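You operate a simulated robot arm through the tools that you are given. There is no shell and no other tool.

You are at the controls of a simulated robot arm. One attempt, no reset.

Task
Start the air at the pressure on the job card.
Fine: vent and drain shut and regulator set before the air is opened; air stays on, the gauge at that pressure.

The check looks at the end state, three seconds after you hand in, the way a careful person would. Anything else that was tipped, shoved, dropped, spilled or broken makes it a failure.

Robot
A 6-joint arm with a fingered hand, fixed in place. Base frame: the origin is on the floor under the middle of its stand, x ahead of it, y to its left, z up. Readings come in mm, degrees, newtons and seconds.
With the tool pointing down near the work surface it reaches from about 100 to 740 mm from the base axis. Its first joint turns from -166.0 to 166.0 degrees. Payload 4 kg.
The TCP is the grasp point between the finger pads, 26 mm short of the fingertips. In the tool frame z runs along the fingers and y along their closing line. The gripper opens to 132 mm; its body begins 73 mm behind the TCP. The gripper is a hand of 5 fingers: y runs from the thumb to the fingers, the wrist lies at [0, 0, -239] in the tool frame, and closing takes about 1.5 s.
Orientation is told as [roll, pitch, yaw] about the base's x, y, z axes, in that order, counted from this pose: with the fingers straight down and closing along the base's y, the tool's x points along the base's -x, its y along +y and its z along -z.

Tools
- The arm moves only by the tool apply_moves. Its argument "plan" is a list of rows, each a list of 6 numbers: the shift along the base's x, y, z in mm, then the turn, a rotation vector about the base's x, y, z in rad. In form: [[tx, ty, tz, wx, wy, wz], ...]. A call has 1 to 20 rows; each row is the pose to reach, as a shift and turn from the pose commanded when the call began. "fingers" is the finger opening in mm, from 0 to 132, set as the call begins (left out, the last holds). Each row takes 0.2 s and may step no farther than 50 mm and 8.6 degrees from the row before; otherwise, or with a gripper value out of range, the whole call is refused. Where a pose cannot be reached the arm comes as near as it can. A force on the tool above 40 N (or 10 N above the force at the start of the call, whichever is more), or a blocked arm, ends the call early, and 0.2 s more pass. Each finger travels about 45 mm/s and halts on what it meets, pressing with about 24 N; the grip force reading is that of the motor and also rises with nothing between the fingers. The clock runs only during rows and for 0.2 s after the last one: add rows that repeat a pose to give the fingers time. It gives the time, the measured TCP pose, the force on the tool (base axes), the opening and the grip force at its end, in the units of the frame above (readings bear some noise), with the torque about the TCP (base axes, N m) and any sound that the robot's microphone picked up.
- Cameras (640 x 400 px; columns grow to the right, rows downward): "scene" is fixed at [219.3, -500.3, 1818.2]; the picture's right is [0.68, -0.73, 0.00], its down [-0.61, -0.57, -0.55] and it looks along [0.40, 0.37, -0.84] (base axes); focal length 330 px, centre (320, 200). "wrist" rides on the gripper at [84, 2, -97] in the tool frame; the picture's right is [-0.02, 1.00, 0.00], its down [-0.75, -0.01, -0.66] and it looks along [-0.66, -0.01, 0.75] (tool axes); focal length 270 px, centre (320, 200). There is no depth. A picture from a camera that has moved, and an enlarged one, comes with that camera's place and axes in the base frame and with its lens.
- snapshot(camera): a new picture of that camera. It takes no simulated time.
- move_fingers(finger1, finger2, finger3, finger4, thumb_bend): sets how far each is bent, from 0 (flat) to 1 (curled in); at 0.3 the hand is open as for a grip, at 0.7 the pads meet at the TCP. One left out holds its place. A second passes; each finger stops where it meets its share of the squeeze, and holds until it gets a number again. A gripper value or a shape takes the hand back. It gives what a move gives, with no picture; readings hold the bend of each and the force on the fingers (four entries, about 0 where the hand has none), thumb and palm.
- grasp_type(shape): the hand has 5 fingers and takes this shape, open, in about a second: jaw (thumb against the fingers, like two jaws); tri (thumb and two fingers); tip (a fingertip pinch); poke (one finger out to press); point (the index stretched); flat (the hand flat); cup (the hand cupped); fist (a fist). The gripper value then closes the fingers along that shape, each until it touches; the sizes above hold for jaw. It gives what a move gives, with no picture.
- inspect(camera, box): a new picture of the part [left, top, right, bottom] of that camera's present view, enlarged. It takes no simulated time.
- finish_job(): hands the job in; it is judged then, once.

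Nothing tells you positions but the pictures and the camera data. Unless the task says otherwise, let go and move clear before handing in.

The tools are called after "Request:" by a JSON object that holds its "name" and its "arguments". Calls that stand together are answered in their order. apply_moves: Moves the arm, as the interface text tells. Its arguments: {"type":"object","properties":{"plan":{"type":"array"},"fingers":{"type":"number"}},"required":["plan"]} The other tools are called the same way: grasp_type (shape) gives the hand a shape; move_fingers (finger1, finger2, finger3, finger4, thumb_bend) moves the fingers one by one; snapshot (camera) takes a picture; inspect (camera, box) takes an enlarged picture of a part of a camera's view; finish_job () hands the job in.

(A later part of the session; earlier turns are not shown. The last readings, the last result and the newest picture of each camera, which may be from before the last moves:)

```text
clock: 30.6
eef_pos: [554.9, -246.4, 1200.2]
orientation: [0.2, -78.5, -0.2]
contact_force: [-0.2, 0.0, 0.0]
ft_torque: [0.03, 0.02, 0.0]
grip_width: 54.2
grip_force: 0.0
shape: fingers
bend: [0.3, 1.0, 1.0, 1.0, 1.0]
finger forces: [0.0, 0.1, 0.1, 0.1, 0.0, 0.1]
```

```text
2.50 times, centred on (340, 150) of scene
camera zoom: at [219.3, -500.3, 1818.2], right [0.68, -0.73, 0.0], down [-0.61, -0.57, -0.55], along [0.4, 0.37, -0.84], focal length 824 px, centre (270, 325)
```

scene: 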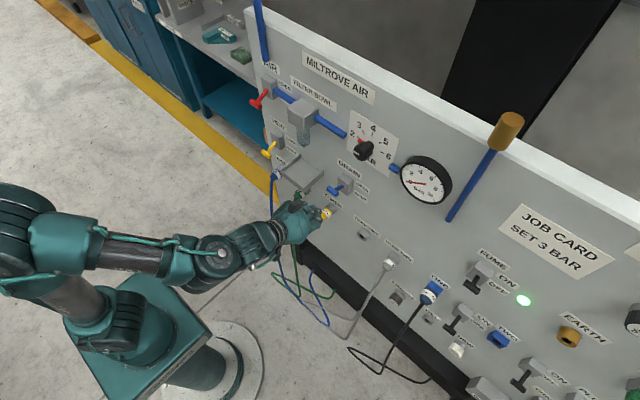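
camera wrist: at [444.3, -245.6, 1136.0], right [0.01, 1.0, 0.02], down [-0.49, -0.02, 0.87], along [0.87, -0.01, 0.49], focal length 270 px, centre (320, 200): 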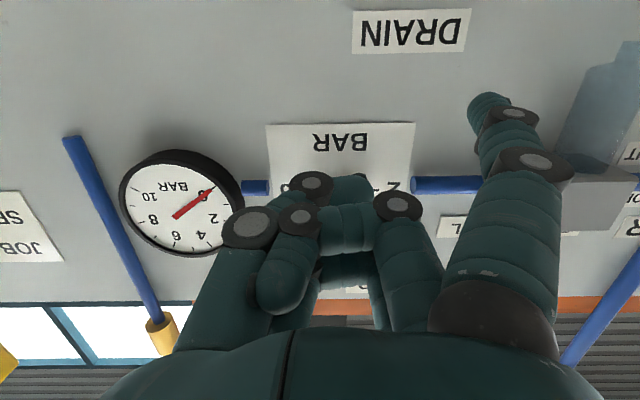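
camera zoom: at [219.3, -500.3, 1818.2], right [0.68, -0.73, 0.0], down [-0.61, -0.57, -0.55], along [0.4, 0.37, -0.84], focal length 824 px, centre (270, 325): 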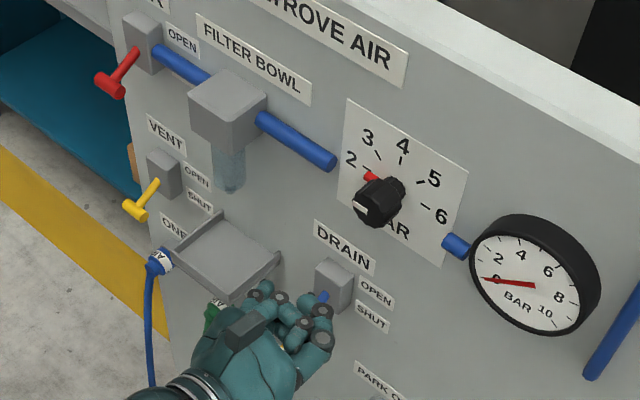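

The drain lever looks down now, and I'll re-verify it once the hand is out of the way. The scale has 2 at nine o'clock, 3 at half past ten, 4 at twelve, and the knob points at 2, so I need about +45° clockwise. I'll try the three-finger shape here in free space and look at the knob.

Request:
{"name": "grasp_type", "arguments": {"shape": "tri"}}

Request:
{"name": "snapshot", "arguments": {"camera": "wrist"}}

Request:
{"name": "inspect", "arguments": {"camera": "wrist", "box": [240, 120, 440, 280]}}

```text
clock: 31.5
eef_pos: [555.7, -246.5, 1201.7]
orientation: [0.0, -78.5, -0.1]
contact_force: [-0.8, 0.4, -0.1]
ft_torque: [0.0, 0.03, 0.02]
grip_width: 132.0
grip_force: 0.0
shape: tri
bend: [0.0, 0.3, 0.3, 0.0, 0.3]
finger forces: [0.1, 0.0, 0.0, 0.0, 0.1, 0.0]
```

```text
taken
camera wrist: at [444.6, -245.6, 1135.7], right [0.0, 1.0, 0.02], down [-0.5, -0.02, 0.87], along [0.87, -0.01, 0.5], focal length 270 px, centre (320, 200)
```

wrist: 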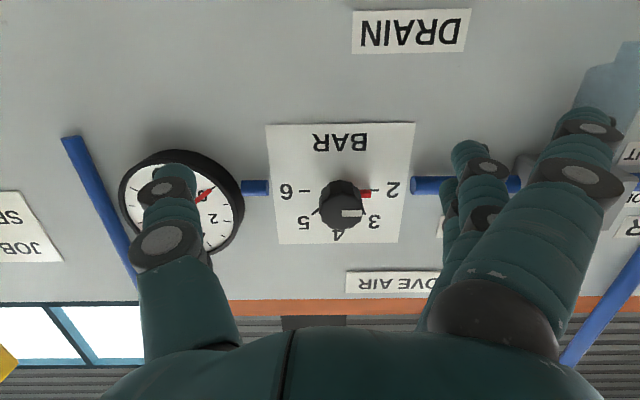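

```text
2.50 times, centred on (340, 200) of wrist
camera zoom: at [444.6, -245.6, 1135.7], right [0.0, 1.0, 0.02], down [-0.5, -0.02, 0.87], along [0.87, -0.01, 0.5], focal length 676 px, centre (270, 200)
```

zoom: 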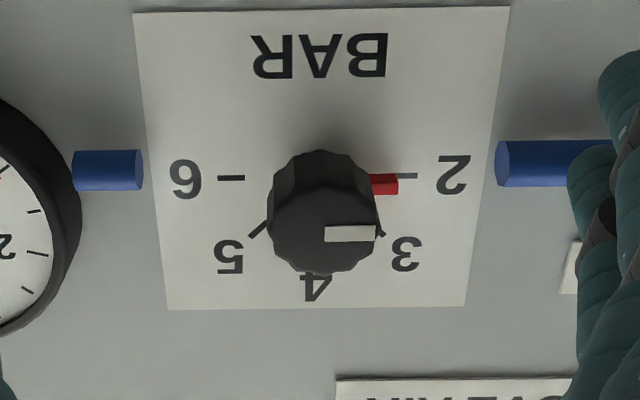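

The view is very clear: the knob front is about 37 mm across at x≈643, its axis near y −229, z 1262, with the white mark at 2. I'll level the hand, align it with the knob axis at a distance, then roll it 45° so the grip avoids the pipes and the red pointer.

Request:
{"name": "apply_moves", "arguments": {"plan": [[0, 6, 20, 0, -0.1, 0], [0, 12, 40, 0, -0.2, 0], [0, 17.5, 60.5, 0, -0.2, 0], [0, 17.5, 60.5, 0, -0.2, 0]]}}

Request:
{"name": "apply_moves", "arguments": {"plan": [[0, 0, 0, 0.1309, 0, 0], [0, 0, 0, 0.2618, 0, 0], [0, 0, 0, 0.3927, 0, 0], [0, 0, 0, 0.5236, 0, 0], [0, 0, 0, 0.6545, 0, 0], [0, 0, 0, 0.7854, 0, 0], [0, 0, 0, 0.7854, 0, 0]]}}

Request:
{"name": "snapshot", "arguments": {"camera": "wrist"}}

Request:
{"name": "snapshot", "arguments": {"camera": "scene"}}

```text
clock: 32.5
eef_pos: [555.4, -229.6, 1260.1]
orientation: [-172.7, -90.0, 172.8]
contact_force: [-0.7, 0.4, -1.1]
ft_torque: [0.01, -0.02, 0.01]
grip_width: 132.3
grip_force: 0.0
shape: tri
bend: [0.0, 0.3, 0.3, 0.0, 0.3]
finger forces: [0.0, 0.0, 0.0, 0.0, 0.0, 0.1]
```

```text
clock: 34.1
eef_pos: [555.8, -229.6, 1260.0]
orientation: [90.1, -44.9, -90.1]
contact_force: [-1.1, 0.0, -0.6]
ft_torque: [0.01, 0.02, 0.02]
grip_width: 132.1
grip_force: 0.1
shape: tri
bend: [0.0, 0.3, 0.3, 0.0, 0.3]
finger forces: [0.0, 0.0, 0.0, 0.0, 0.1, 0.0]
```

```text
taken
camera wrist: at [459.7, -169.2, 1201.2], right [0.0, 0.69, 0.72], down [-0.66, -0.54, 0.52], along [0.75, -0.48, 0.45], focal length 270 px, centre (320, 200)
```

wrist: 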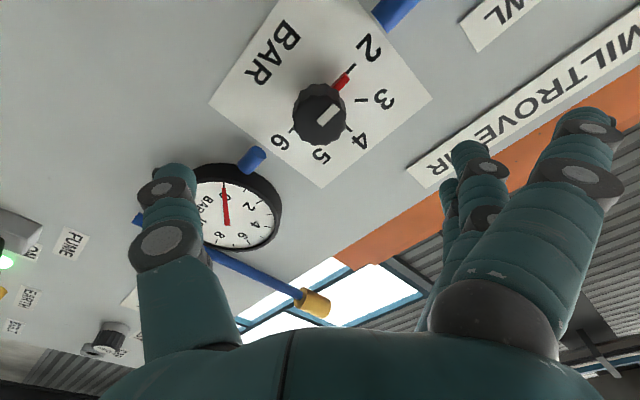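

```text
taken
```

scene: 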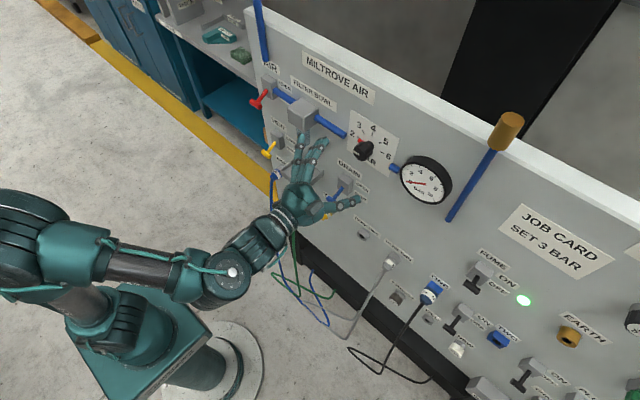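

The rolled pose works. I'll zoom in on the knob for centring and check the drain lever in the scene view.

Request:
{"name": "inspect", "arguments": {"camera": "wrist", "box": [240, 40, 400, 160]}}

Request:
{"name": "inspect", "arguments": {"camera": "scene", "box": [250, 90, 410, 220]}}

```text
3.33 times, centred on (320, 100) of wrist
camera zoom: at [459.7, -169.2, 1201.2], right [0.0, 0.69, 0.72], down [-0.66, -0.54, 0.52], along [0.75, -0.48, 0.45], focal length 901 px, centre (320, 533)
```

zoom: 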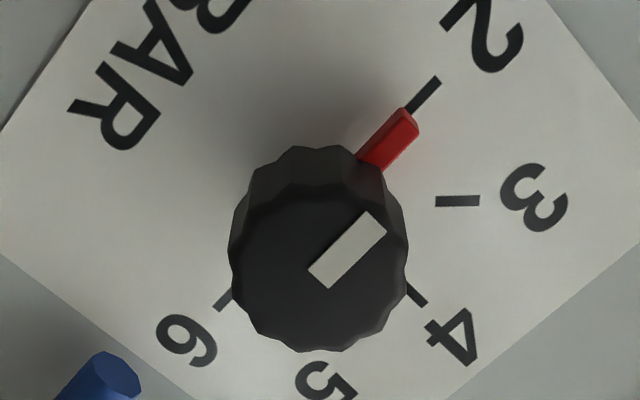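

```text
3.08 times, centred on (330, 155) of scene
camera zoom: at [219.3, -500.3, 1818.2], right [0.68, -0.73, 0.0], down [-0.61, -0.57, -0.55], along [0.4, 0.37, -0.84], focal length 1014 px, centre (289, 338)
```

zoom: 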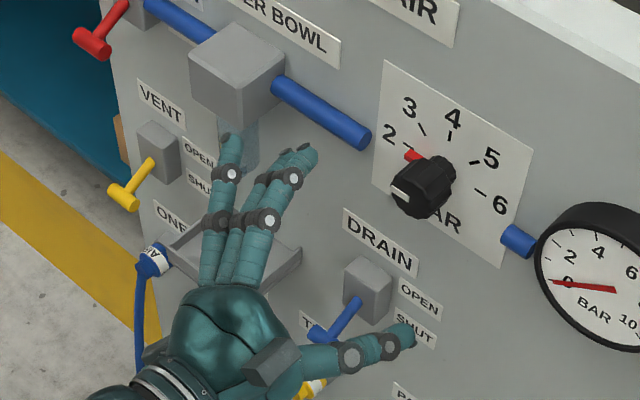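

Both drain and vent levers are clearly down at SHUT, and the tool axis is within about 2 mm of the knob axis. I'll narrow the grip to about 80 mm and move most of the way in, with a small centring correction.

Request:
{"name": "apply_moves", "arguments": {"plan": [[0, -1, 2, 0, 0, 0], [0, -1, 2, 0, 0, 0], [0, -1, 2, 0, 0, 0], [0, -1, 2, 0, 0, 0], [15, -1, 2, 0, 0, 0], [30, -1, 2, 0, 0, 0], [45, -1, 2, 0, 0, 0], [60, -1, 2, 0, 0, 0], [60, -1, 2, 0, 0, 0]], "fingers": 80}}

Request:
{"name": "snapshot", "arguments": {"camera": "wrist"}}

Request:
{"name": "inspect", "arguments": {"camera": "scene", "box": [260, 80, 460, 240]}}

```text
clock: 36.1
eef_pos: [616.4, -230.8, 1262.3]
orientation: [90.0, -45.0, -90.0]
contact_force: [-0.4, -0.2, 0.9]
ft_torque: [0.02, 0.01, -0.01]
grip_width: 80.4
grip_force: 0.2
shape: tri
bend: [0.0, 0.71, 0.71, 0.0, 0.69]
finger forces: [0.0, 0.1, 0.0, 0.0, 0.0, 0.0]
```

```text
taken
camera wrist: at [519.6, -169.7, 1203.7], right [0.0, 0.69, 0.72], down [-0.66, -0.54, 0.52], along [0.75, -0.47, 0.46], focal length 270 px, centre (320, 200)
```

wrist: 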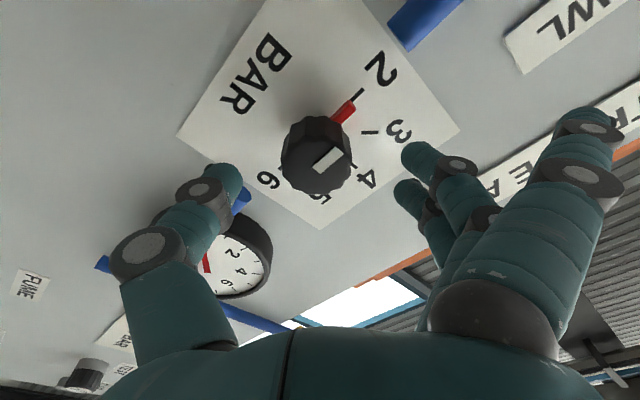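

```text
2.50 times, centred on (360, 160) of scene
camera zoom: at [219.3, -500.3, 1818.2], right [0.68, -0.73, 0.0], down [-0.61, -0.57, -0.55], along [0.4, 0.37, -0.84], focal length 824 px, centre (220, 300)
```

zoom: 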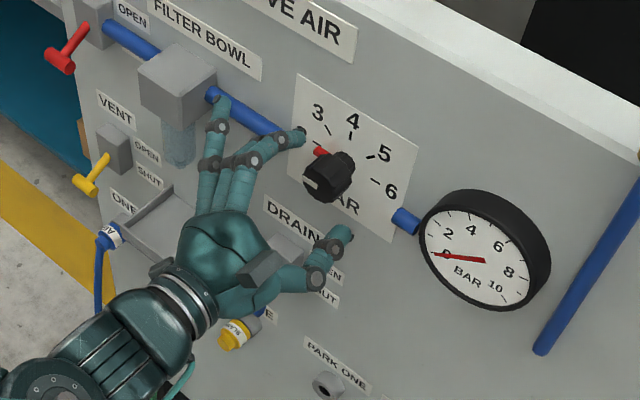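

The fingers straddle the knob cleanly with the pipes and gauge clear. I'll advance the last 27 mm and look again before closing.

Request:
{"name": "apply_moves", "arguments": {"plan": [[9, 0, 0, 0, 0, 0], [18, 0, 0, 0, 0, 0], [27, 0, 0, 0, 0, 0], [27, 0, 0, 0, 0, 0]]}}

Request:
{"name": "snapshot", "arguments": {"camera": "wrist"}}

Request:
{"name": "inspect", "arguments": {"camera": "scene", "box": [260, 80, 460, 240]}}

```text
clock: 37.1
eef_pos: [642.8, -231.0, 1263.3]
orientation: [90.1, -45.0, -90.0]
contact_force: [-0.4, -0.1, -0.1]
ft_torque: [-0.02, 0.0, 0.0]
grip_width: 80.5
grip_force: 0.1
shape: tri
bend: [0.0, 0.71, 0.71, 0.0, 0.69]
finger forces: [0.0, 0.0, 0.0, 0.1, 0.1, 0.0]
```

```text
taken
camera wrist: at [546.5, -170.1, 1203.6], right [0.0, 0.69, 0.72], down [-0.66, -0.54, 0.52], along [0.75, -0.48, 0.46], focal length 270 px, centre (320, 200)
```

wrist: 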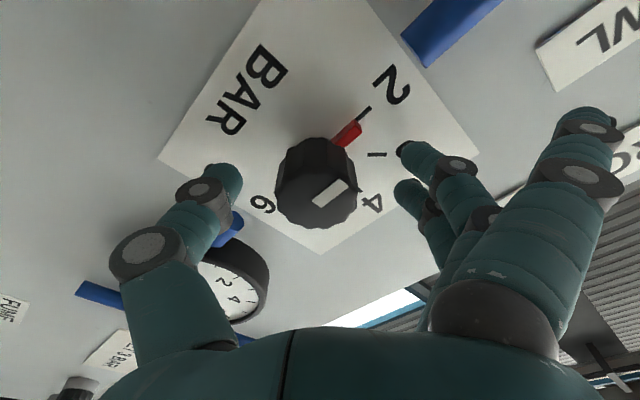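

```text
2.50 times, centred on (360, 160) of scene
camera zoom: at [219.3, -500.3, 1818.2], right [0.68, -0.73, 0.0], down [-0.61, -0.57, -0.55], along [0.4, 0.37, -0.84], focal length 824 px, centre (220, 300)
```

zoom: 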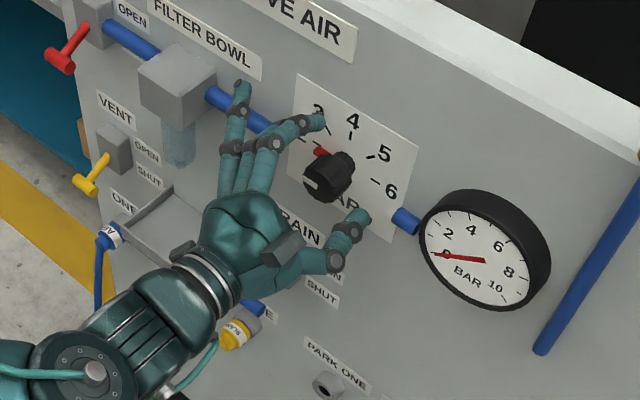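

Everything is centred and clear. I'll close the thumb and two fingers on the knob.

Request:
{"name": "apply_moves", "arguments": {"plan": [[0, 0, 0, 0, 0, 0], [0, 0, 0, 0, 0, 0], [0, 0, 0, 0, 0, 0], [0, 0, 0, 0, 0, 0], [0, 0, 0, 0, 0, 0], [0, 0, 0, 0, 0, 0], [0, 0, 0, 0, 0, 0], [0, 0, 0, 0, 0, 0]], "fingers": 20}}

Request:
{"name": "snapshot", "arguments": {"camera": "wrist"}}

```text
clock: 38.9
eef_pos: [642.8, -231.3, 1263.4]
orientation: [89.9, -45.0, -90.1]
contact_force: [2.9, -1.6, -1.2]
ft_torque: [0.0, 0.01, -0.03]
grip_width: 28.0
grip_force: 24.1
shape: tri
bend: [0.26, 0.73, 0.73, 0.26, 0.7]
finger forces: [0.1, 10.2, 10.6, 0.1, 22.1, 0.0]
```

```text
taken
camera wrist: at [546.5, -170.1, 1203.5], right [0.0, 0.69, 0.72], down [-0.66, -0.54, 0.52], along [0.75, -0.48, 0.46], focal length 270 px, centre (320, 200)
```

wrist: 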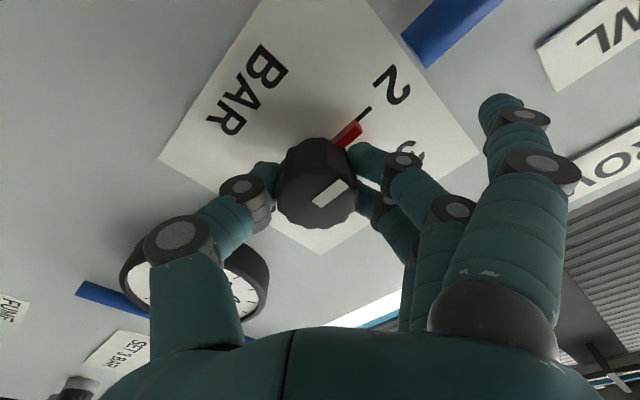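

Grip is solid at about 22 N with the white mark still at 2. I'll turn the hand +45° about the knob axis slowly, bringing the pointer toward 3.

Request:
{"name": "apply_moves", "arguments": {"plan": [[0, 0, 0, 0.08, 0, 0], [0, 0, 0, 0.16, 0, 0], [0, 0, 0, 0.24, 0, 0], [0, 0, 0, 0.32, 0, 0], [0, 0, 0, 0.4, 0, 0], [0, 0, 0, 0.48, 0, 0], [0, 0, 0, 0.56, 0, 0], [0, 0, 0, 0.64, 0, 0], [0, 0, 0, 0.7, 0, 0], [0, 0, 0, 0.7, 0, 0], [0, 0, 0, 0.7, 0, 0]]}}

Request:
{"name": "snapshot", "arguments": {"camera": "wrist"}}

Request:
{"name": "inspect", "arguments": {"camera": "scene", "box": [300, 80, 460, 210]}}

```text
clock: 41.3
eef_pos: [643.2, -232.5, 1261.0]
orientation: [90.0, -4.7, -90.0]
contact_force: [-0.2, -11.1, -3.3]
ft_torque: [-0.02, 0.06, -0.2]
grip_width: 27.7
grip_force: 23.8
shape: tri
bend: [0.26, 0.73, 0.73, 0.26, 0.7]
finger forces: [0.0, 8.7, 12.2, 0.0, 25.4, 0.0]
```

```text
taken
camera wrist: at [546.8, -147.8, 1255.8], right [0.0, 0.06, 1.0], down [-0.66, -0.75, 0.05], along [0.75, -0.66, 0.04], focal length 270 px, centre (320, 200)
```

wrist: 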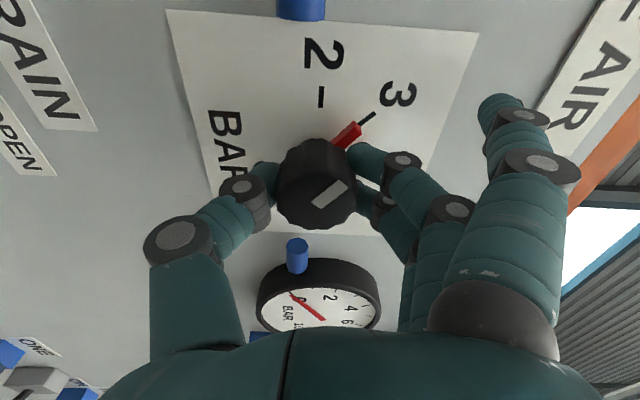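

```text
3.08 times, centred on (380, 145) of scene
camera zoom: at [219.3, -500.3, 1818.2], right [0.68, -0.73, 0.0], down [-0.61, -0.57, -0.55], along [0.4, 0.37, -0.84], focal length 1014 px, centre (135, 369)
```

zoom: 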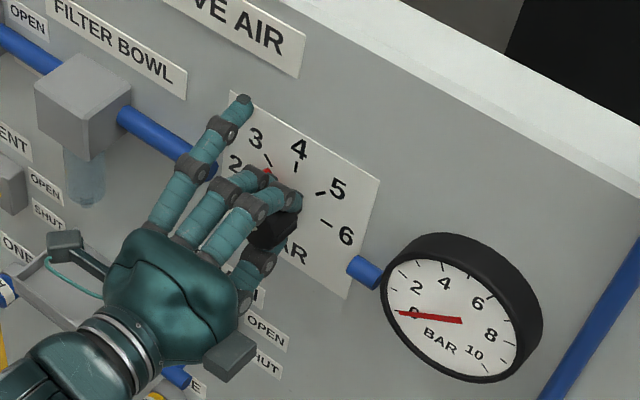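

The knob turned with the hand without slipping and the red pointer is close to 3. I'll zoom in to judge the remaining few degrees.

Request:
{"name": "inspect", "arguments": {"camera": "wrist", "box": [240, 60, 440, 220]}}

```text
2.50 times, centred on (340, 140) of wrist
camera zoom: at [546.8, -147.8, 1255.8], right [0.0, 0.06, 1.0], down [-0.66, -0.75, 0.05], along [0.75, -0.66, 0.04], focal length 676 px, centre (270, 350)
```

zoom: 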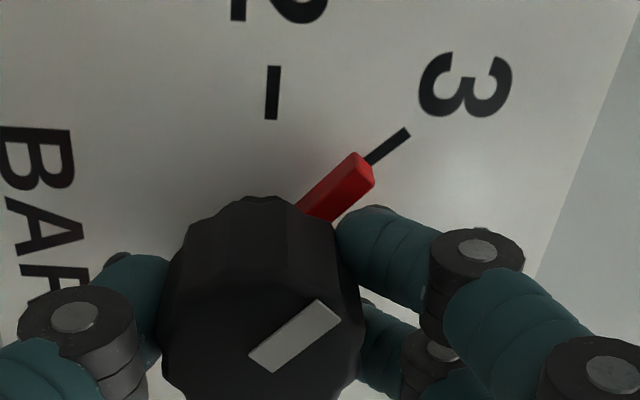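

The pointer is about 5° short of 3, matching the 40° turned so far from 2. I'll add the last 4.9° with a slight shift to relieve the side load.

Request:
{"name": "apply_moves", "arguments": {"plan": [[0, -1, -0.5, 0.04, 0, 0], [0, -1.5, -1, 0.085, 0, 0], [0, -1.5, -1, 0.085, 0, 0], [0, -1.5, -1, 0.085, 0, 0]]}}

Request:
{"name": "inspect", "arguments": {"camera": "wrist", "box": [240, 60, 440, 220]}}

```text
clock: 42.3
eef_pos: [643.5, -232.7, 1262.1]
orientation: [90.0, 0.0, -90.0]
contact_force: [-1.8, -4.7, -1.5]
ft_torque: [0.0, 0.01, -0.1]
grip_width: 27.2
grip_force: 24.0
shape: tri
bend: [0.26, 0.73, 0.73, 0.26, 0.7]
finger forces: [0.0, 10.8, 12.0, 0.1, 23.5, 0.1]
```

```text
2.50 times, centred on (340, 140) of wrist
camera zoom: at [546.8, -148.1, 1262.5], right [0.0, -0.02, 1.0], down [-0.66, -0.75, -0.02], along [0.75, -0.66, -0.01], focal length 676 px, centre (270, 350)
```

zoom: 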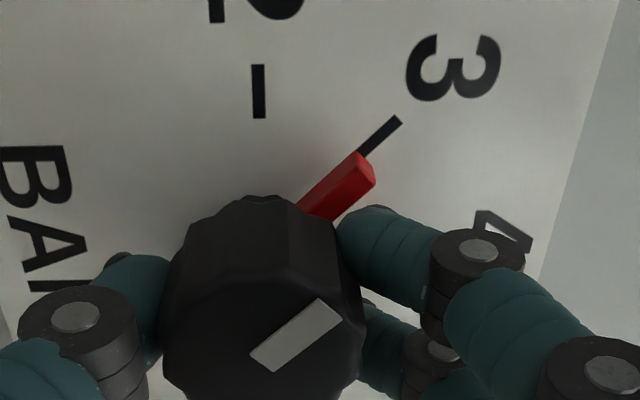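

The hand has turned exactly 45°. I'll open the fingers in place, back straight off, and check the pointer from in front.

Request:
{"name": "apply_moves", "arguments": {"plan": [[0, 0, 0, 0, 0, 0], [0, 0, 0, 0, 0, 0], [0, 0, 0, 0, 0, 0], [0, 0, 0, 0, 0, 0], [0, 0, 0, 0, 0, 0], [0, 0, 0, 0, 0, 0], [-20, 0, 0, 0, 0, 0], [-45, 0, 0, 0, 0, 0], [-70, 0, 0, 0, 0, 0], [-88, 0, 0, 0, 0, 0], [-88, 0, 0, 0, 0, 0]], "fingers": 80}}

Request:
{"name": "snapshot", "arguments": {"camera": "wrist"}}

Request:
{"name": "inspect", "arguments": {"camera": "wrist", "box": [240, 40, 400, 160]}}

Request:
{"name": "inspect", "arguments": {"camera": "scene", "box": [300, 80, 460, 210]}}

```text
clock: 44.7
eef_pos: [555.6, -232.2, 1261.0]
orientation: [90.0, 0.0, -90.0]
contact_force: [0.0, -0.3, 0.1]
ft_torque: [0.01, 0.01, -0.04]
grip_width: 79.7
grip_force: 0.1
shape: tri
bend: [0.0, 0.71, 0.71, 0.0, 0.69]
finger forces: [0.0, 0.0, 0.1, 0.0, 0.0, 0.0]
```

```text
taken
camera wrist: at [458.8, -148.3, 1261.8], right [0.0, -0.02, 1.0], down [-0.66, -0.75, -0.01], along [0.75, -0.66, -0.01], focal length 270 px, centre (320, 200)
```

wrist: 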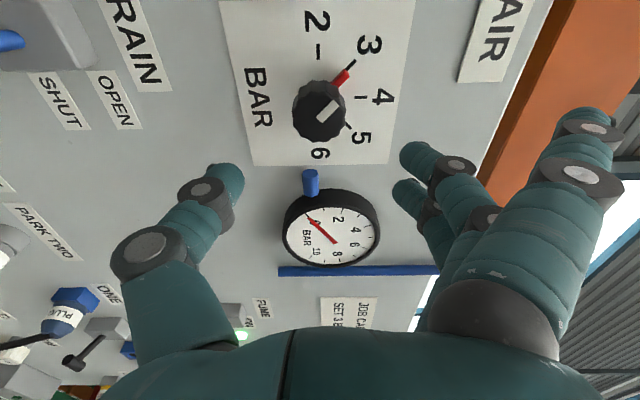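

```text
3.33 times, centred on (320, 100) of wrist
camera zoom: at [458.8, -148.3, 1261.8], right [0.0, -0.02, 1.0], down [-0.66, -0.75, -0.01], along [0.75, -0.66, -0.01], focal length 901 px, centre (320, 533)
```

zoom: 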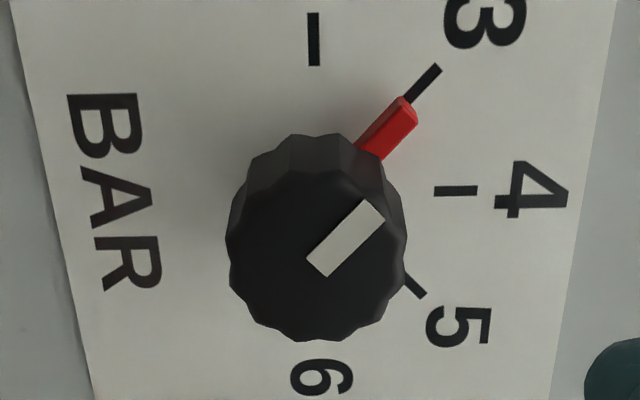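

```text
3.08 times, centred on (380, 145) of scene
camera zoom: at [219.3, -500.3, 1818.2], right [0.68, -0.73, 0.0], down [-0.61, -0.57, -0.55], along [0.4, 0.37, -0.84], focal length 1014 px, centre (135, 369)
```

zoom: 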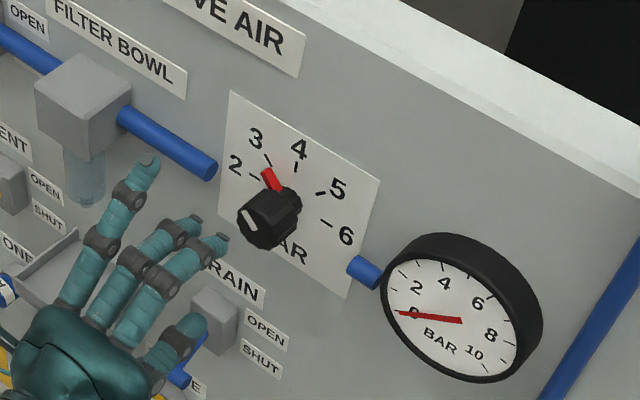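

The pointer and white mark now sit on 3 exactly as they sat on 2 before, so the regulator is set. Next I'll make a pointing index with the rest curled; in this rolled pose the index is on top, ideal for lifting the red air lever from below.

Request:
{"name": "move_fingers", "arguments": {"finger1": 0.3, "finger2": 1.0, "finger3": 1.0, "finger4": 1.0, "thumb_bend": 1.0}}

Request:
{"name": "apply_moves", "arguments": {"plan": [[-4, 0, -47, 0, 0, 0], [-4, 0, -94, 0, 0, 0], [-4, 0, -141, 0, 0, 0], [-4, 44, -141, 0, 0, 0], [-4, 88, -141, 0, 0, 0], [-4, 132, -141, 0, 0, 0], [-4, 176, -141, 0, 0, 0], [-4, 220, -141, 0, 0, 0], [-4, 264, -141, 0, 0, 0], [-4, 300, -141, 0, 0, 0], [-4, 300, -141, 0, 0, 0]]}}

Request:
{"name": "snapshot", "arguments": {"camera": "wrist"}}

Request:
{"name": "snapshot", "arguments": {"camera": "scene"}}

```text
clock: 45.7
eef_pos: [555.6, -232.4, 1260.1]
orientation: [90.0, 0.1, -90.0]
contact_force: [0.5, -0.2, -0.7]
ft_torque: [-0.02, -0.01, 0.0]
grip_width: 67.4
grip_force: 0.1
shape: fingers
bend: [0.3, 0.98, 0.98, 1.0, 0.92]
finger forces: [0.0, 0.1, 0.0, 0.0, 0.0, 0.1]
```

```text
clock: 48.1
eef_pos: [555.0, 71.1, 1120.7]
orientation: [89.6, 0.5, -89.7]
contact_force: [0.3, -1.3, 1.7]
ft_torque: [0.01, 0.12, 0.1]
grip_width: 66.9
grip_force: 0.0
shape: fingers
bend: [0.3, 0.98, 0.98, 1.0, 0.92]
finger forces: [0.0, 0.0, 0.1, 0.1, 0.1, 0.1]
out of reach, approached as far as the arm can: row 7, 9, 10, 11
```

```text
taken
camera wrist: at [458.0, 154.2, 1123.8], right [0.01, -0.03, 1.0], down [-0.65, -0.76, -0.02], along [0.76, -0.65, -0.03], focal length 270 px, centre (320, 200)
```

wrist: 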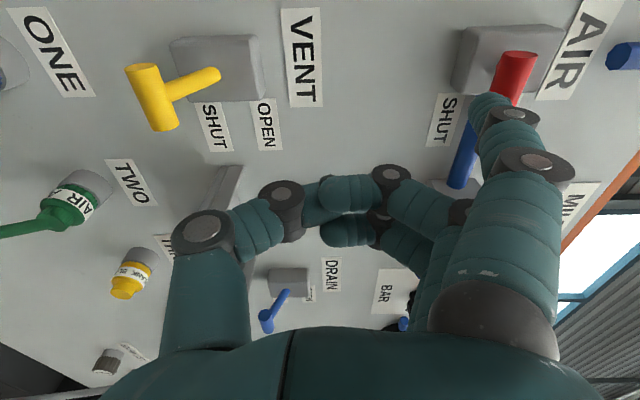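

```text
taken
```

scene: 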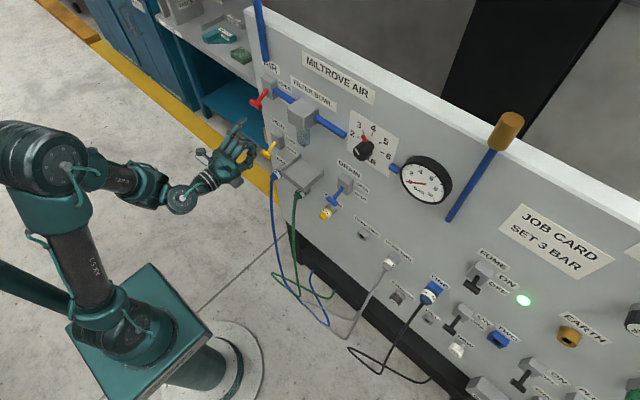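

From this side view both vent and drain bars sit on the SHUT side, and the red bar is directly above the vent bar at about (617, 105, 1224). I'll drop the index slightly and slide it in under the red bar.

Request:
{"name": "apply_moves", "arguments": {"plan": [[0, 5, -6, 0, 0, 0], [0, 11, -10, 0, 0, 0], [17, 11, -10, 0, 0, 0], [34, 11, -10, 0, 0, 0], [48, 11, -10, 0, 0, 0], [48, 11, -10, 0, 0, 0]]}}

Request:
{"name": "snapshot", "arguments": {"camera": "wrist"}}

Request:
{"name": "inspect", "arguments": {"camera": "scene", "box": [210, 60, 370, 190]}}

```text
clock: 49.5
eef_pos: [602.9, 78.8, 1111.4]
orientation: [90.0, 0.0, -90.0]
contact_force: [0.3, 0.5, -0.6]
ft_torque: [-0.03, 0.02, 0.03]
grip_width: 67.0
grip_force: 0.1
shape: fingers
bend: [0.3, 0.98, 0.98, 1.0, 0.92]
finger forces: [0.0, 0.1, 0.1, 0.0, 0.0, 0.0]
out of reach, approached as far as the arm can: row 2
```

```text
taken
camera wrist: at [506.9, 163.3, 1113.0], right [0.0, -0.02, 1.0], down [-0.66, -0.75, -0.01], along [0.75, -0.66, -0.01], focal length 270 px, centre (320, 200)
```

wrist: 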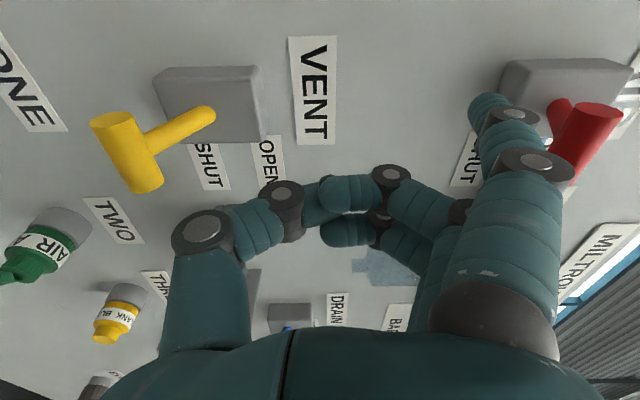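

```text
3.08 times, centred on (290, 125) of scene
camera zoom: at [219.3, -500.3, 1818.2], right [0.68, -0.73, 0.0], down [-0.61, -0.57, -0.55], along [0.4, 0.37, -0.84], focal length 1014 px, centre (412, 431)
```

zoom: 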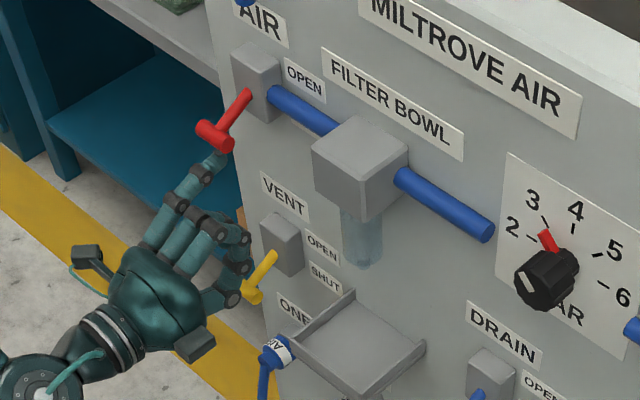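

The index is now below the red bar. I'll zoom in to check the gap and overlap before lifting.

Request:
{"name": "inspect", "arguments": {"camera": "wrist", "box": [440, 50, 640, 210]}}

Request:
{"name": "inspect", "arguments": {"camera": "scene", "box": [240, 70, 300, 130]}}

```text
2.50 times, centred on (540, 130) of wrist
camera zoom: at [506.9, 163.3, 1113.0], right [0.0, -0.02, 1.0], down [-0.66, -0.75, -0.01], along [0.75, -0.66, -0.01], focal length 676 px, centre (-230, 375)
```

zoom: 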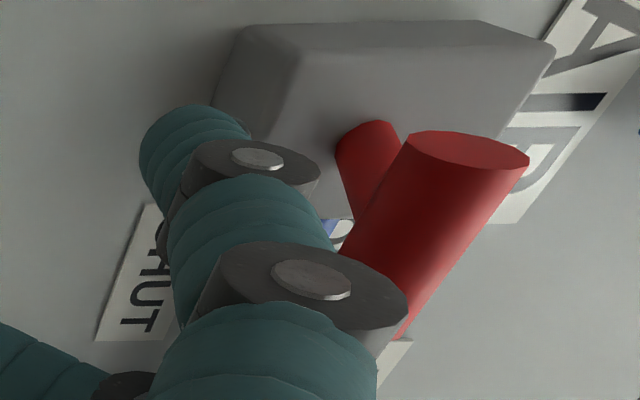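

```text
6.67 times, centred on (270, 100) of scene
camera zoom: at [219.3, -500.3, 1818.2], right [0.68, -0.73, 0.0], down [-0.61, -0.57, -0.55], along [0.4, 0.37, -0.84], focal length 2197 px, centre (653, 867)
```

zoom: 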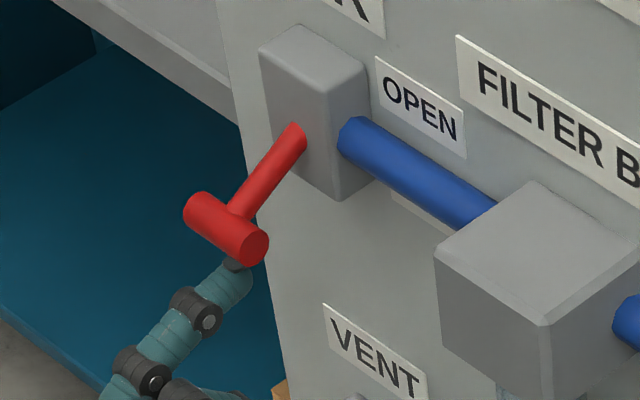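

The index lies under the bar with overlap and a small gap. I'll nudge it 5 mm right for a safer overlap and lift in small steps.

Request:
{"name": "apply_moves", "arguments": {"plan": [[0, -5, 0, 0, 0, 0], [0, -5, 8, 0, 0, 0], [0, -5, 16, 0, 0, 0], [0, -5, 24, 0, 0, 0], [0, -5, 32, 0, 0, 0], [0, -5, 38, 0, 0, 0], [0, -5, 38, 0, 0, 0]]}}

Request:
{"name": "snapshot", "arguments": {"camera": "wrist"}}

Request:
{"name": "inspect", "arguments": {"camera": "scene", "box": [230, 60, 310, 120]}}

```text
clock: 51.1
eef_pos: [603.0, 74.2, 1150.7]
orientation: [90.1, -0.1, -90.0]
contact_force: [-0.3, -0.2, -0.3]
ft_torque: [0.0, -0.02, -0.01]
grip_width: 66.1
grip_force: 0.0
shape: fingers
bend: [0.31, 0.98, 0.98, 1.0, 0.92]
finger forces: [0.4, 0.0, 0.0, 0.0, 0.0, 0.0]
```

```text
taken
camera wrist: at [506.4, 158.2, 1152.0], right [0.0, -0.02, 1.0], down [-0.66, -0.75, -0.01], along [0.75, -0.66, -0.01], focal length 270 px, centre (320, 200)
```

wrist: 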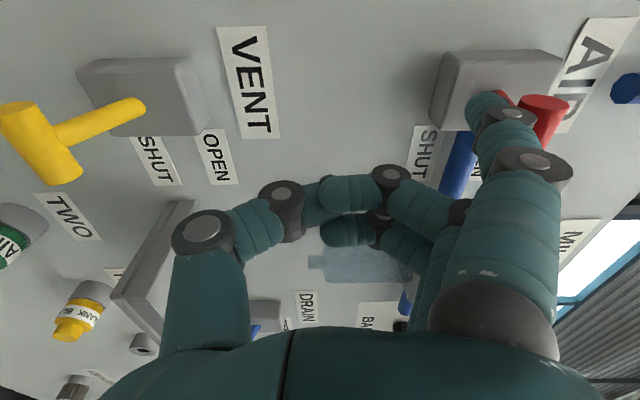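

```text
6.67 times, centred on (270, 90) of scene
camera zoom: at [219.3, -500.3, 1818.2], right [0.68, -0.73, 0.0], down [-0.61, -0.57, -0.55], along [0.4, 0.37, -0.84], focal length 2197 px, centre (653, 933)
```

zoom: 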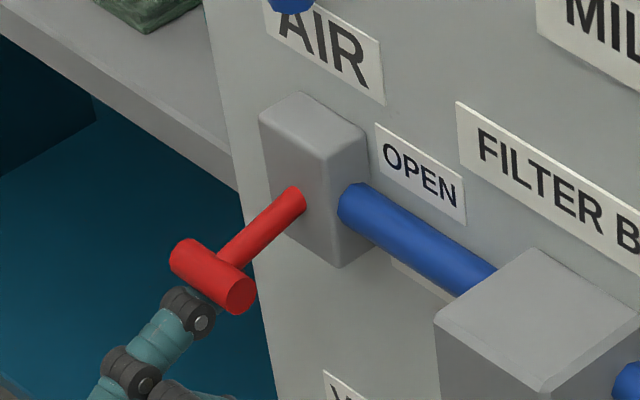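

The bar is rising with the finger. I'll continue lifting toward OPEN.

Request:
{"name": "apply_moves", "arguments": {"plan": [[0, 0, 6, 0, 0, 0], [0, 0, 12, 0, 0, 0], [0, 0, 18, 0, 0, 0], [0, 0, 22, 0, 0, 0], [0, 0, 22, 0, 0, 0]]}}

Request:
{"name": "inspect", "arguments": {"camera": "scene", "box": [230, 60, 310, 120]}}

Request:
{"name": "inspect", "arguments": {"camera": "scene", "box": [330, 100, 490, 220]}}

```text
clock: 52.3
eef_pos: [602.9, 74.6, 1171.9]
orientation: [90.0, 0.0, -90.0]
contact_force: [-0.4, -0.5, -0.5]
ft_torque: [0.02, 0.01, 0.0]
grip_width: 66.6
grip_force: 0.1
shape: fingers
bend: [0.3, 0.98, 0.98, 1.0, 0.92]
finger forces: [0.1, 0.0, 0.0, 0.0, 0.0, 0.0]
```

```text
6.67 times, centred on (270, 90) of scene
camera zoom: at [219.3, -500.3, 1818.2], right [0.68, -0.73, 0.0], down [-0.61, -0.57, -0.55], along [0.4, 0.37, -0.84], focal length 2197 px, centre (653, 933)
```

zoom: 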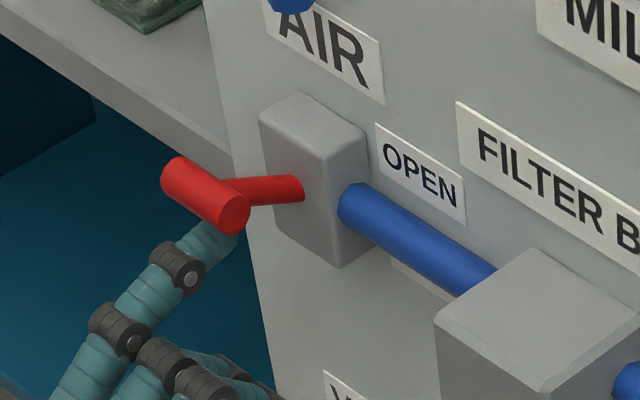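

```text
3.33 times, centred on (410, 160) of scene
camera zoom: at [219.3, -500.3, 1818.2], right [0.68, -0.73, 0.0], down [-0.61, -0.57, -0.55], along [0.4, 0.37, -0.84], focal length 1099 px, centre (20, 333)
```

zoom: 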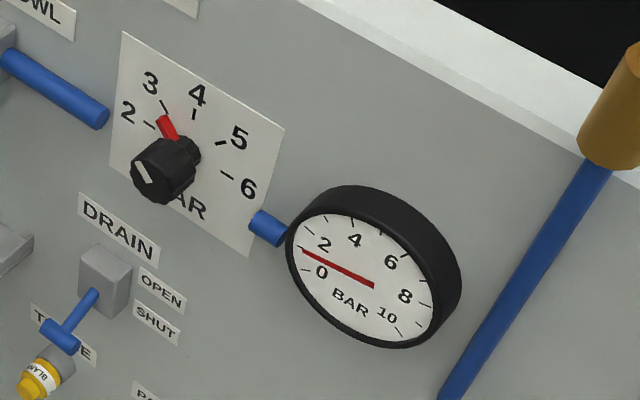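

The air lever has flipped up to OPEN and the gauge is rising. I'll nudge up gently to make sure it is at its stop, and re-read the gauge.

Request:
{"name": "apply_moves", "arguments": {"plan": [[0, 0, 3, 0, 0, 0], [0, 0, 6, 0, 0, 0], [0, 0, 6, 0, 0, 0], [0, 0, 6, 0, 0, 0]]}}

Request:
{"name": "inspect", "arguments": {"camera": "scene", "box": [370, 140, 470, 220]}}

Request:
{"name": "snapshot", "arguments": {"camera": "wrist"}}

```text
clock: 53.3
eef_pos: [603.5, 74.4, 1178.8]
orientation: [90.0, 0.0, -90.0]
contact_force: [0.1, -0.1, -0.1]
ft_torque: [-0.01, 0.02, 0.02]
grip_width: 66.6
grip_force: 0.0
shape: fingers
bend: [0.3, 0.98, 0.98, 1.0, 0.92]
finger forces: [0.0, 0.1, 0.0, 0.0, 0.0, 0.0]
```

```text
5.00 times, centred on (420, 180) of scene
camera zoom: at [219.3, -500.3, 1818.2], right [0.68, -0.73, 0.0], down [-0.61, -0.57, -0.55], along [0.4, 0.37, -0.84], focal length 1648 px, centre (-180, 300)
```

zoom: 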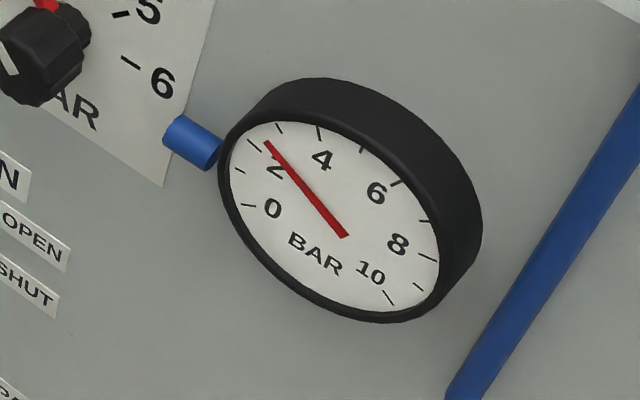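

```text
taken
camera wrist: at [506.7, 158.3, 1179.8], right [0.0, -0.02, 1.0], down [-0.66, -0.75, -0.02], along [0.75, -0.66, -0.01], focal length 270 px, centre (320, 200)
```

wrist: 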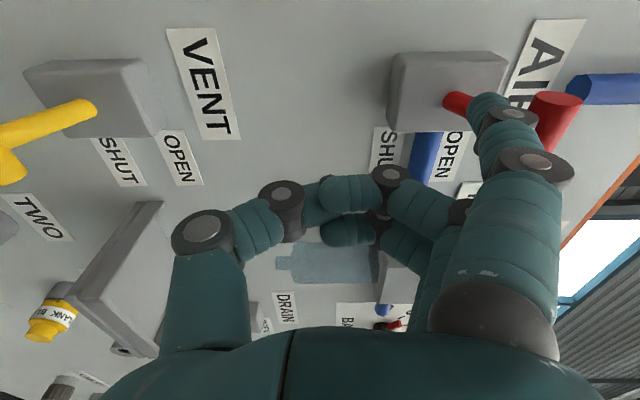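

The gauge is climbing past 2 and the red bar is well above the finger at OPEN. I'll lower the finger, back straight out, and let the gauge settle.

Request:
{"name": "apply_moves", "arguments": {"plan": [[0, 0, -10, 0, 0, 0], [0, 0, -22, 0, 0, 0], [-15, 0, -30, 0, 0, 0], [-30, 0, -36, 0, 0, 0], [-42, 0, -40, 0, 0, 0], [-42, -40, -45, 0, 0, 0], [-42, -80, -50, 0, 0, 0], [-42, -80, -50, 0, 0, 0], [-42, -80, -50, 0, 0, 0], [-42, -80, -50, 0, 0, 0]]}}

Request:
{"name": "inspect", "arguments": {"camera": "scene", "box": [370, 140, 470, 220]}}

Request:
{"name": "snapshot", "arguments": {"camera": "scene"}}

Request:
{"name": "snapshot", "arguments": {"camera": "wrist"}}

```text
clock: 55.5
eef_pos: [560.5, -6.3, 1130.2]
orientation: [90.0, 0.1, -90.0]
contact_force: [0.4, 0.0, -0.6]
ft_torque: [0.0, -0.02, 0.01]
grip_width: 66.4
grip_force: 0.1
shape: fingers
bend: [0.3, 0.98, 0.98, 1.0, 0.92]
finger forces: [0.1, 0.0, 0.0, 0.0, 0.0, 0.0]
```

```text
5.00 times, centred on (420, 180) of scene
camera zoom: at [219.3, -500.3, 1818.2], right [0.68, -0.73, 0.0], down [-0.61, -0.57, -0.55], along [0.4, 0.37, -0.84], focal length 1648 px, centre (-180, 300)
```

zoom: 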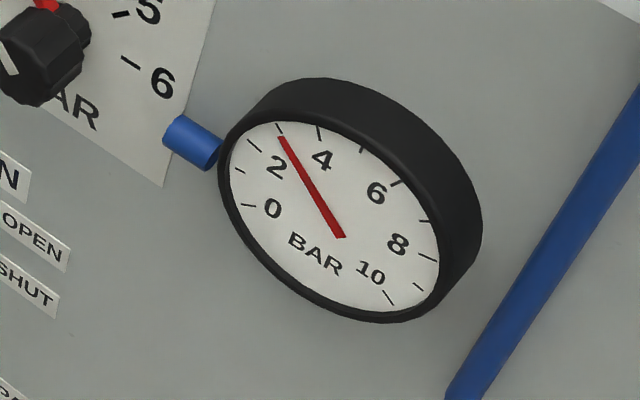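

```text
taken
```

scene: 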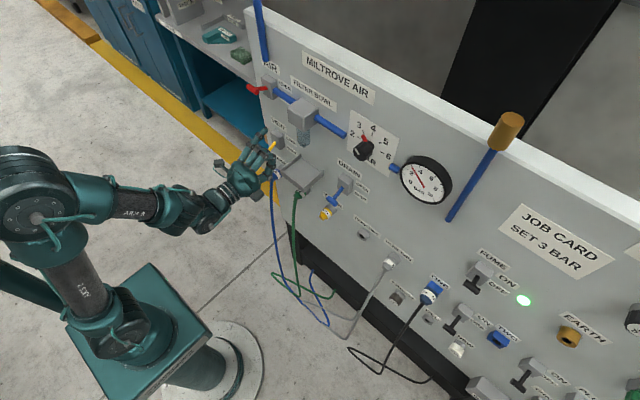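

```text
taken
camera wrist: at [464.3, 78.2, 1130.4], right [0.0, -0.02, 1.0], down [-0.66, -0.75, -0.02], along [0.75, -0.66, -0.01], focal length 270 px, centre (320, 200)
```

wrist: 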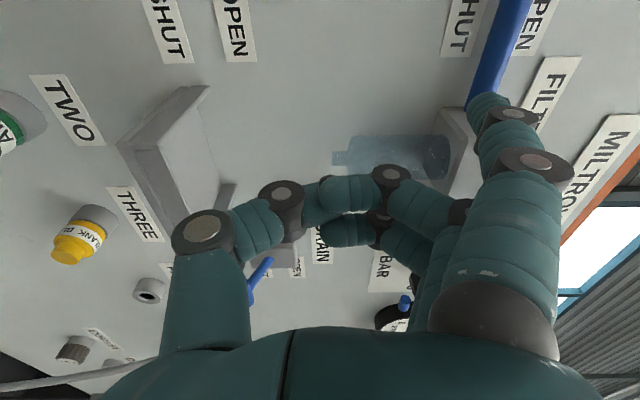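

The needle has come up to the 3 mark. I'll move farther clear of the panel and re-check the gauge, the levers and the hoses after a little time.

Request:
{"name": "apply_moves", "arguments": {"plan": [[0, -40, 0, 0, 0, 0], [-10, -80, 0, 0, 0, 0], [-20, -120, 0, 0, 0, 0], [-30, -160, 0, 0, 0, 0], [-50, -190, 0, 0, 0, 0], [-65, -200, 0, 0, 0, 0], [-65, -200, 0, 0, 0, 0], [-65, -200, 0, 0, 0, 0], [-65, -200, 0, 0, 0, 0], [-65, -200, 0, 0, 0, 0], [-65, -200, 0, 0, 0, 0], [-65, -200, 0, 0, 0, 0], [-65, -200, 0, 0, 0, 0], [-65, -200, 0, 0, 0, 0], [-65, -200, 0, 0, 0, 0]]}}

Request:
{"name": "inspect", "arguments": {"camera": "scene", "box": [370, 140, 470, 220]}}

Request:
{"name": "inspect", "arguments": {"camera": "scene", "box": [230, 60, 390, 220]}}

Request:
{"name": "snapshot", "arguments": {"camera": "scene"}}

Request:
{"name": "snapshot", "arguments": {"camera": "wrist"}}

```text
clock: 58.7
eef_pos: [495.3, -206.6, 1128.3]
orientation: [90.0, 0.0, -90.1]
contact_force: [0.2, -0.3, 0.1]
ft_torque: [0.0, 0.04, 0.05]
grip_width: 66.8
grip_force: 0.0
shape: fingers
bend: [0.3, 0.98, 0.98, 1.0, 0.92]
finger forces: [0.1, 0.0, 0.0, 0.0, 0.1, 0.0]
```

```text
5.00 times, centred on (420, 180) of scene
camera zoom: at [219.3, -500.3, 1818.2], right [0.68, -0.73, 0.0], down [-0.61, -0.57, -0.55], along [0.4, 0.37, -0.84], focal length 1648 px, centre (-180, 300)
```

zoom: 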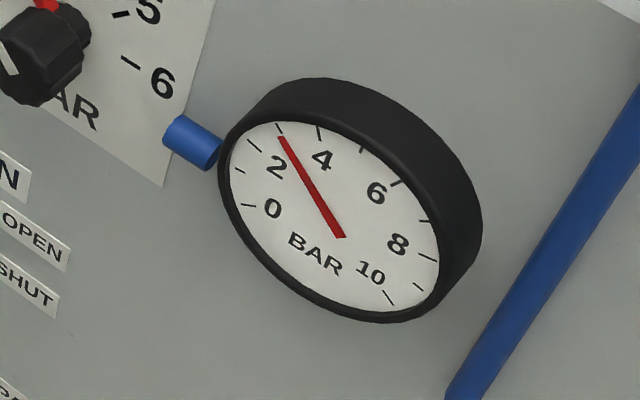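

```text
2.50 times, centred on (310, 140) of scene
camera zoom: at [219.3, -500.3, 1818.2], right [0.68, -0.73, 0.0], down [-0.61, -0.57, -0.55], along [0.4, 0.37, -0.84], focal length 824 px, centre (345, 350)
```

zoom: 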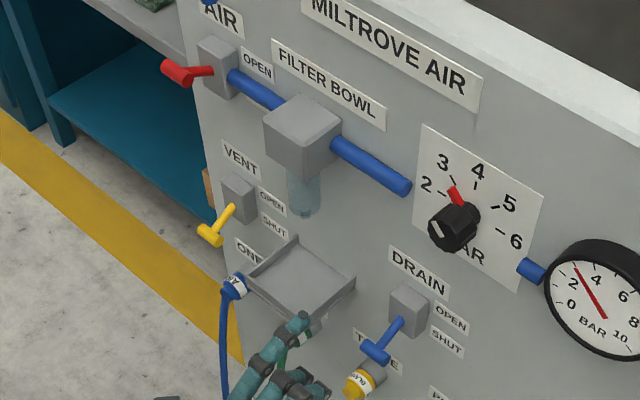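

```text
taken
```

scene: 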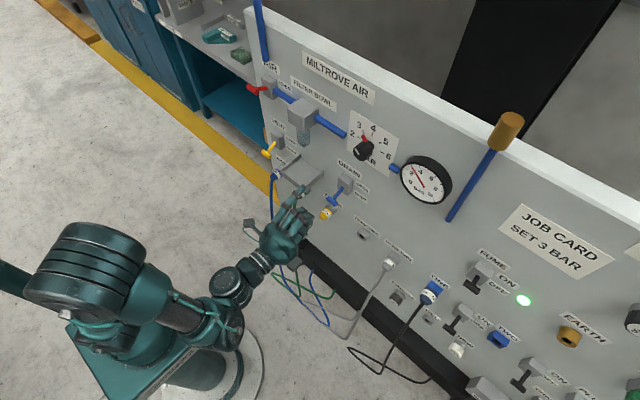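

```text
taken
camera wrist: at [399.8, -122.3, 1129.5], right [0.0, -0.02, 1.0], down [-0.66, -0.75, -0.02], along [0.75, -0.66, -0.01], focal length 270 px, centre (320, 200)
```

wrist: 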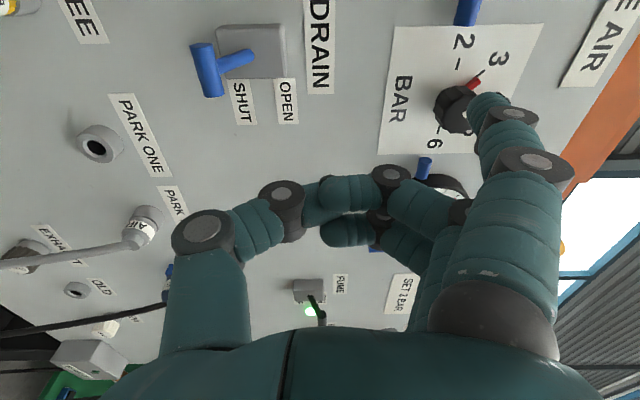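

The gauge is steady near 3, air is OPEN, vent and drain are SHUT, and nothing else looks disturbed. I'll raise the hand in free space to look at the gauge head-on with the wrist camera.

Request:
{"name": "apply_moves", "arguments": {"plan": [[10, -5, 35, 0, 0, 0], [20, -10, 70, 0, 0, 0], [30, -15, 105, 0, 0, 0], [40, -25, 133, 0, 0, 0], [40, -25, 133, 0, 0, 0]]}}

Request:
{"name": "snapshot", "arguments": {"camera": "wrist"}}

Request:
{"name": "inspect", "arguments": {"camera": "wrist", "box": [270, 170, 390, 270]}}

```text
clock: 59.9
eef_pos: [537.9, -229.8, 1261.9]
orientation: [90.0, 0.0, -90.0]
contact_force: [0.9, 0.4, -0.2]
ft_torque: [-0.01, -0.04, 0.02]
grip_width: 66.5
grip_force: 0.1
shape: fingers
bend: [0.3, 0.98, 0.98, 1.0, 0.92]
finger forces: [0.0, 0.0, 0.0, 0.0, 0.1, 0.0]
```

```text
taken
camera wrist: at [440.6, -146.5, 1263.6], right [0.0, -0.02, 1.0], down [-0.66, -0.75, -0.02], along [0.75, -0.66, -0.01], focal length 270 px, centre (320, 200)
```

wrist: 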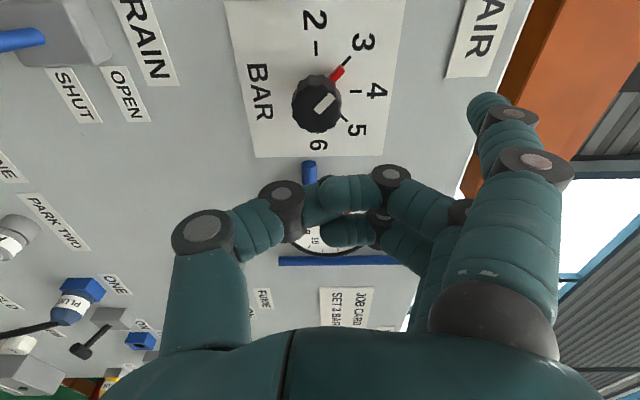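

```text
4.00 times, centred on (330, 220) of wrist
camera zoom: at [440.6, -146.5, 1263.6], right [0.0, -0.02, 1.0], down [-0.66, -0.75, -0.02], along [0.75, -0.66, -0.01], focal length 1081 px, centre (280, 120)
```

zoom: 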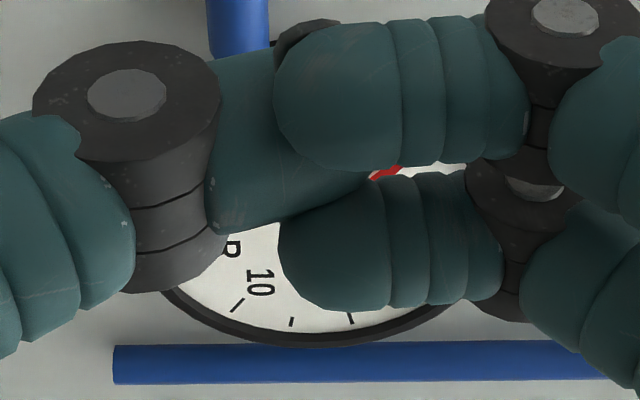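

My own curled fingers block the gauge here, with nothing near them, so I'll open the hand in place.

Request:
{"name": "grasp_type", "arguments": {"shape": "jaw"}}

Request:
{"name": "inspect", "arguments": {"camera": "wrist", "box": [270, 170, 390, 270]}}

Request:
{"name": "inspect", "arguments": {"camera": "wrist", "box": [260, 30, 400, 150]}}

```text
clock: 60.8
eef_pos: [537.1, -228.9, 1261.1]
orientation: [90.0, 0.0, -90.0]
contact_force: [-0.5, 0.8, -0.4]
ft_torque: [-0.02, 0.02, 0.0]
grip_width: 131.9
grip_force: 0.1
shape: jaw
bend: [0.3, 0.3, 0.3, 0.3, 0.3]
finger forces: [0.0, 0.1, 0.0, 0.0, 0.1, 0.1]
```

```text
4.00 times, centred on (330, 220) of wrist
camera zoom: at [440.5, -146.5, 1263.3], right [0.0, -0.02, 1.0], down [-0.66, -0.75, -0.02], along [0.75, -0.66, -0.01], focal length 1081 px, centre (280, 120)
```

zoom: 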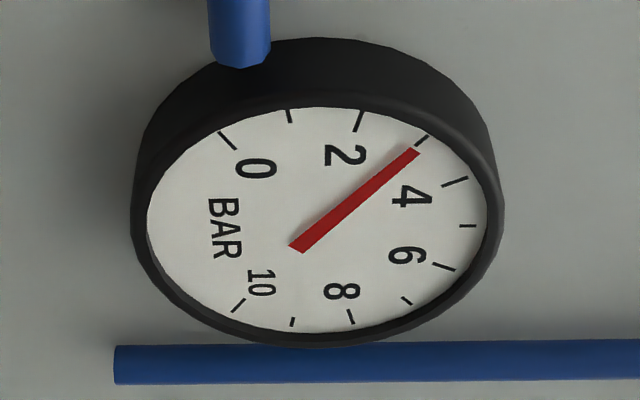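

```text
3.33 times, centred on (330, 90) of wrist
camera zoom: at [440.5, -146.5, 1263.3], right [0.0, -0.02, 1.0], down [-0.66, -0.75, -0.02], along [0.75, -0.66, -0.01], focal length 901 px, centre (287, 567)
```

zoom: 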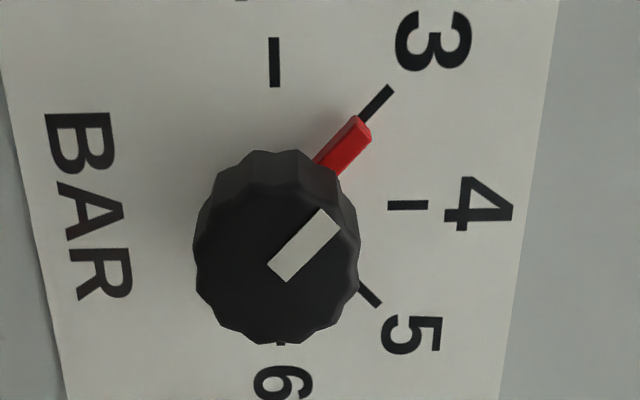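

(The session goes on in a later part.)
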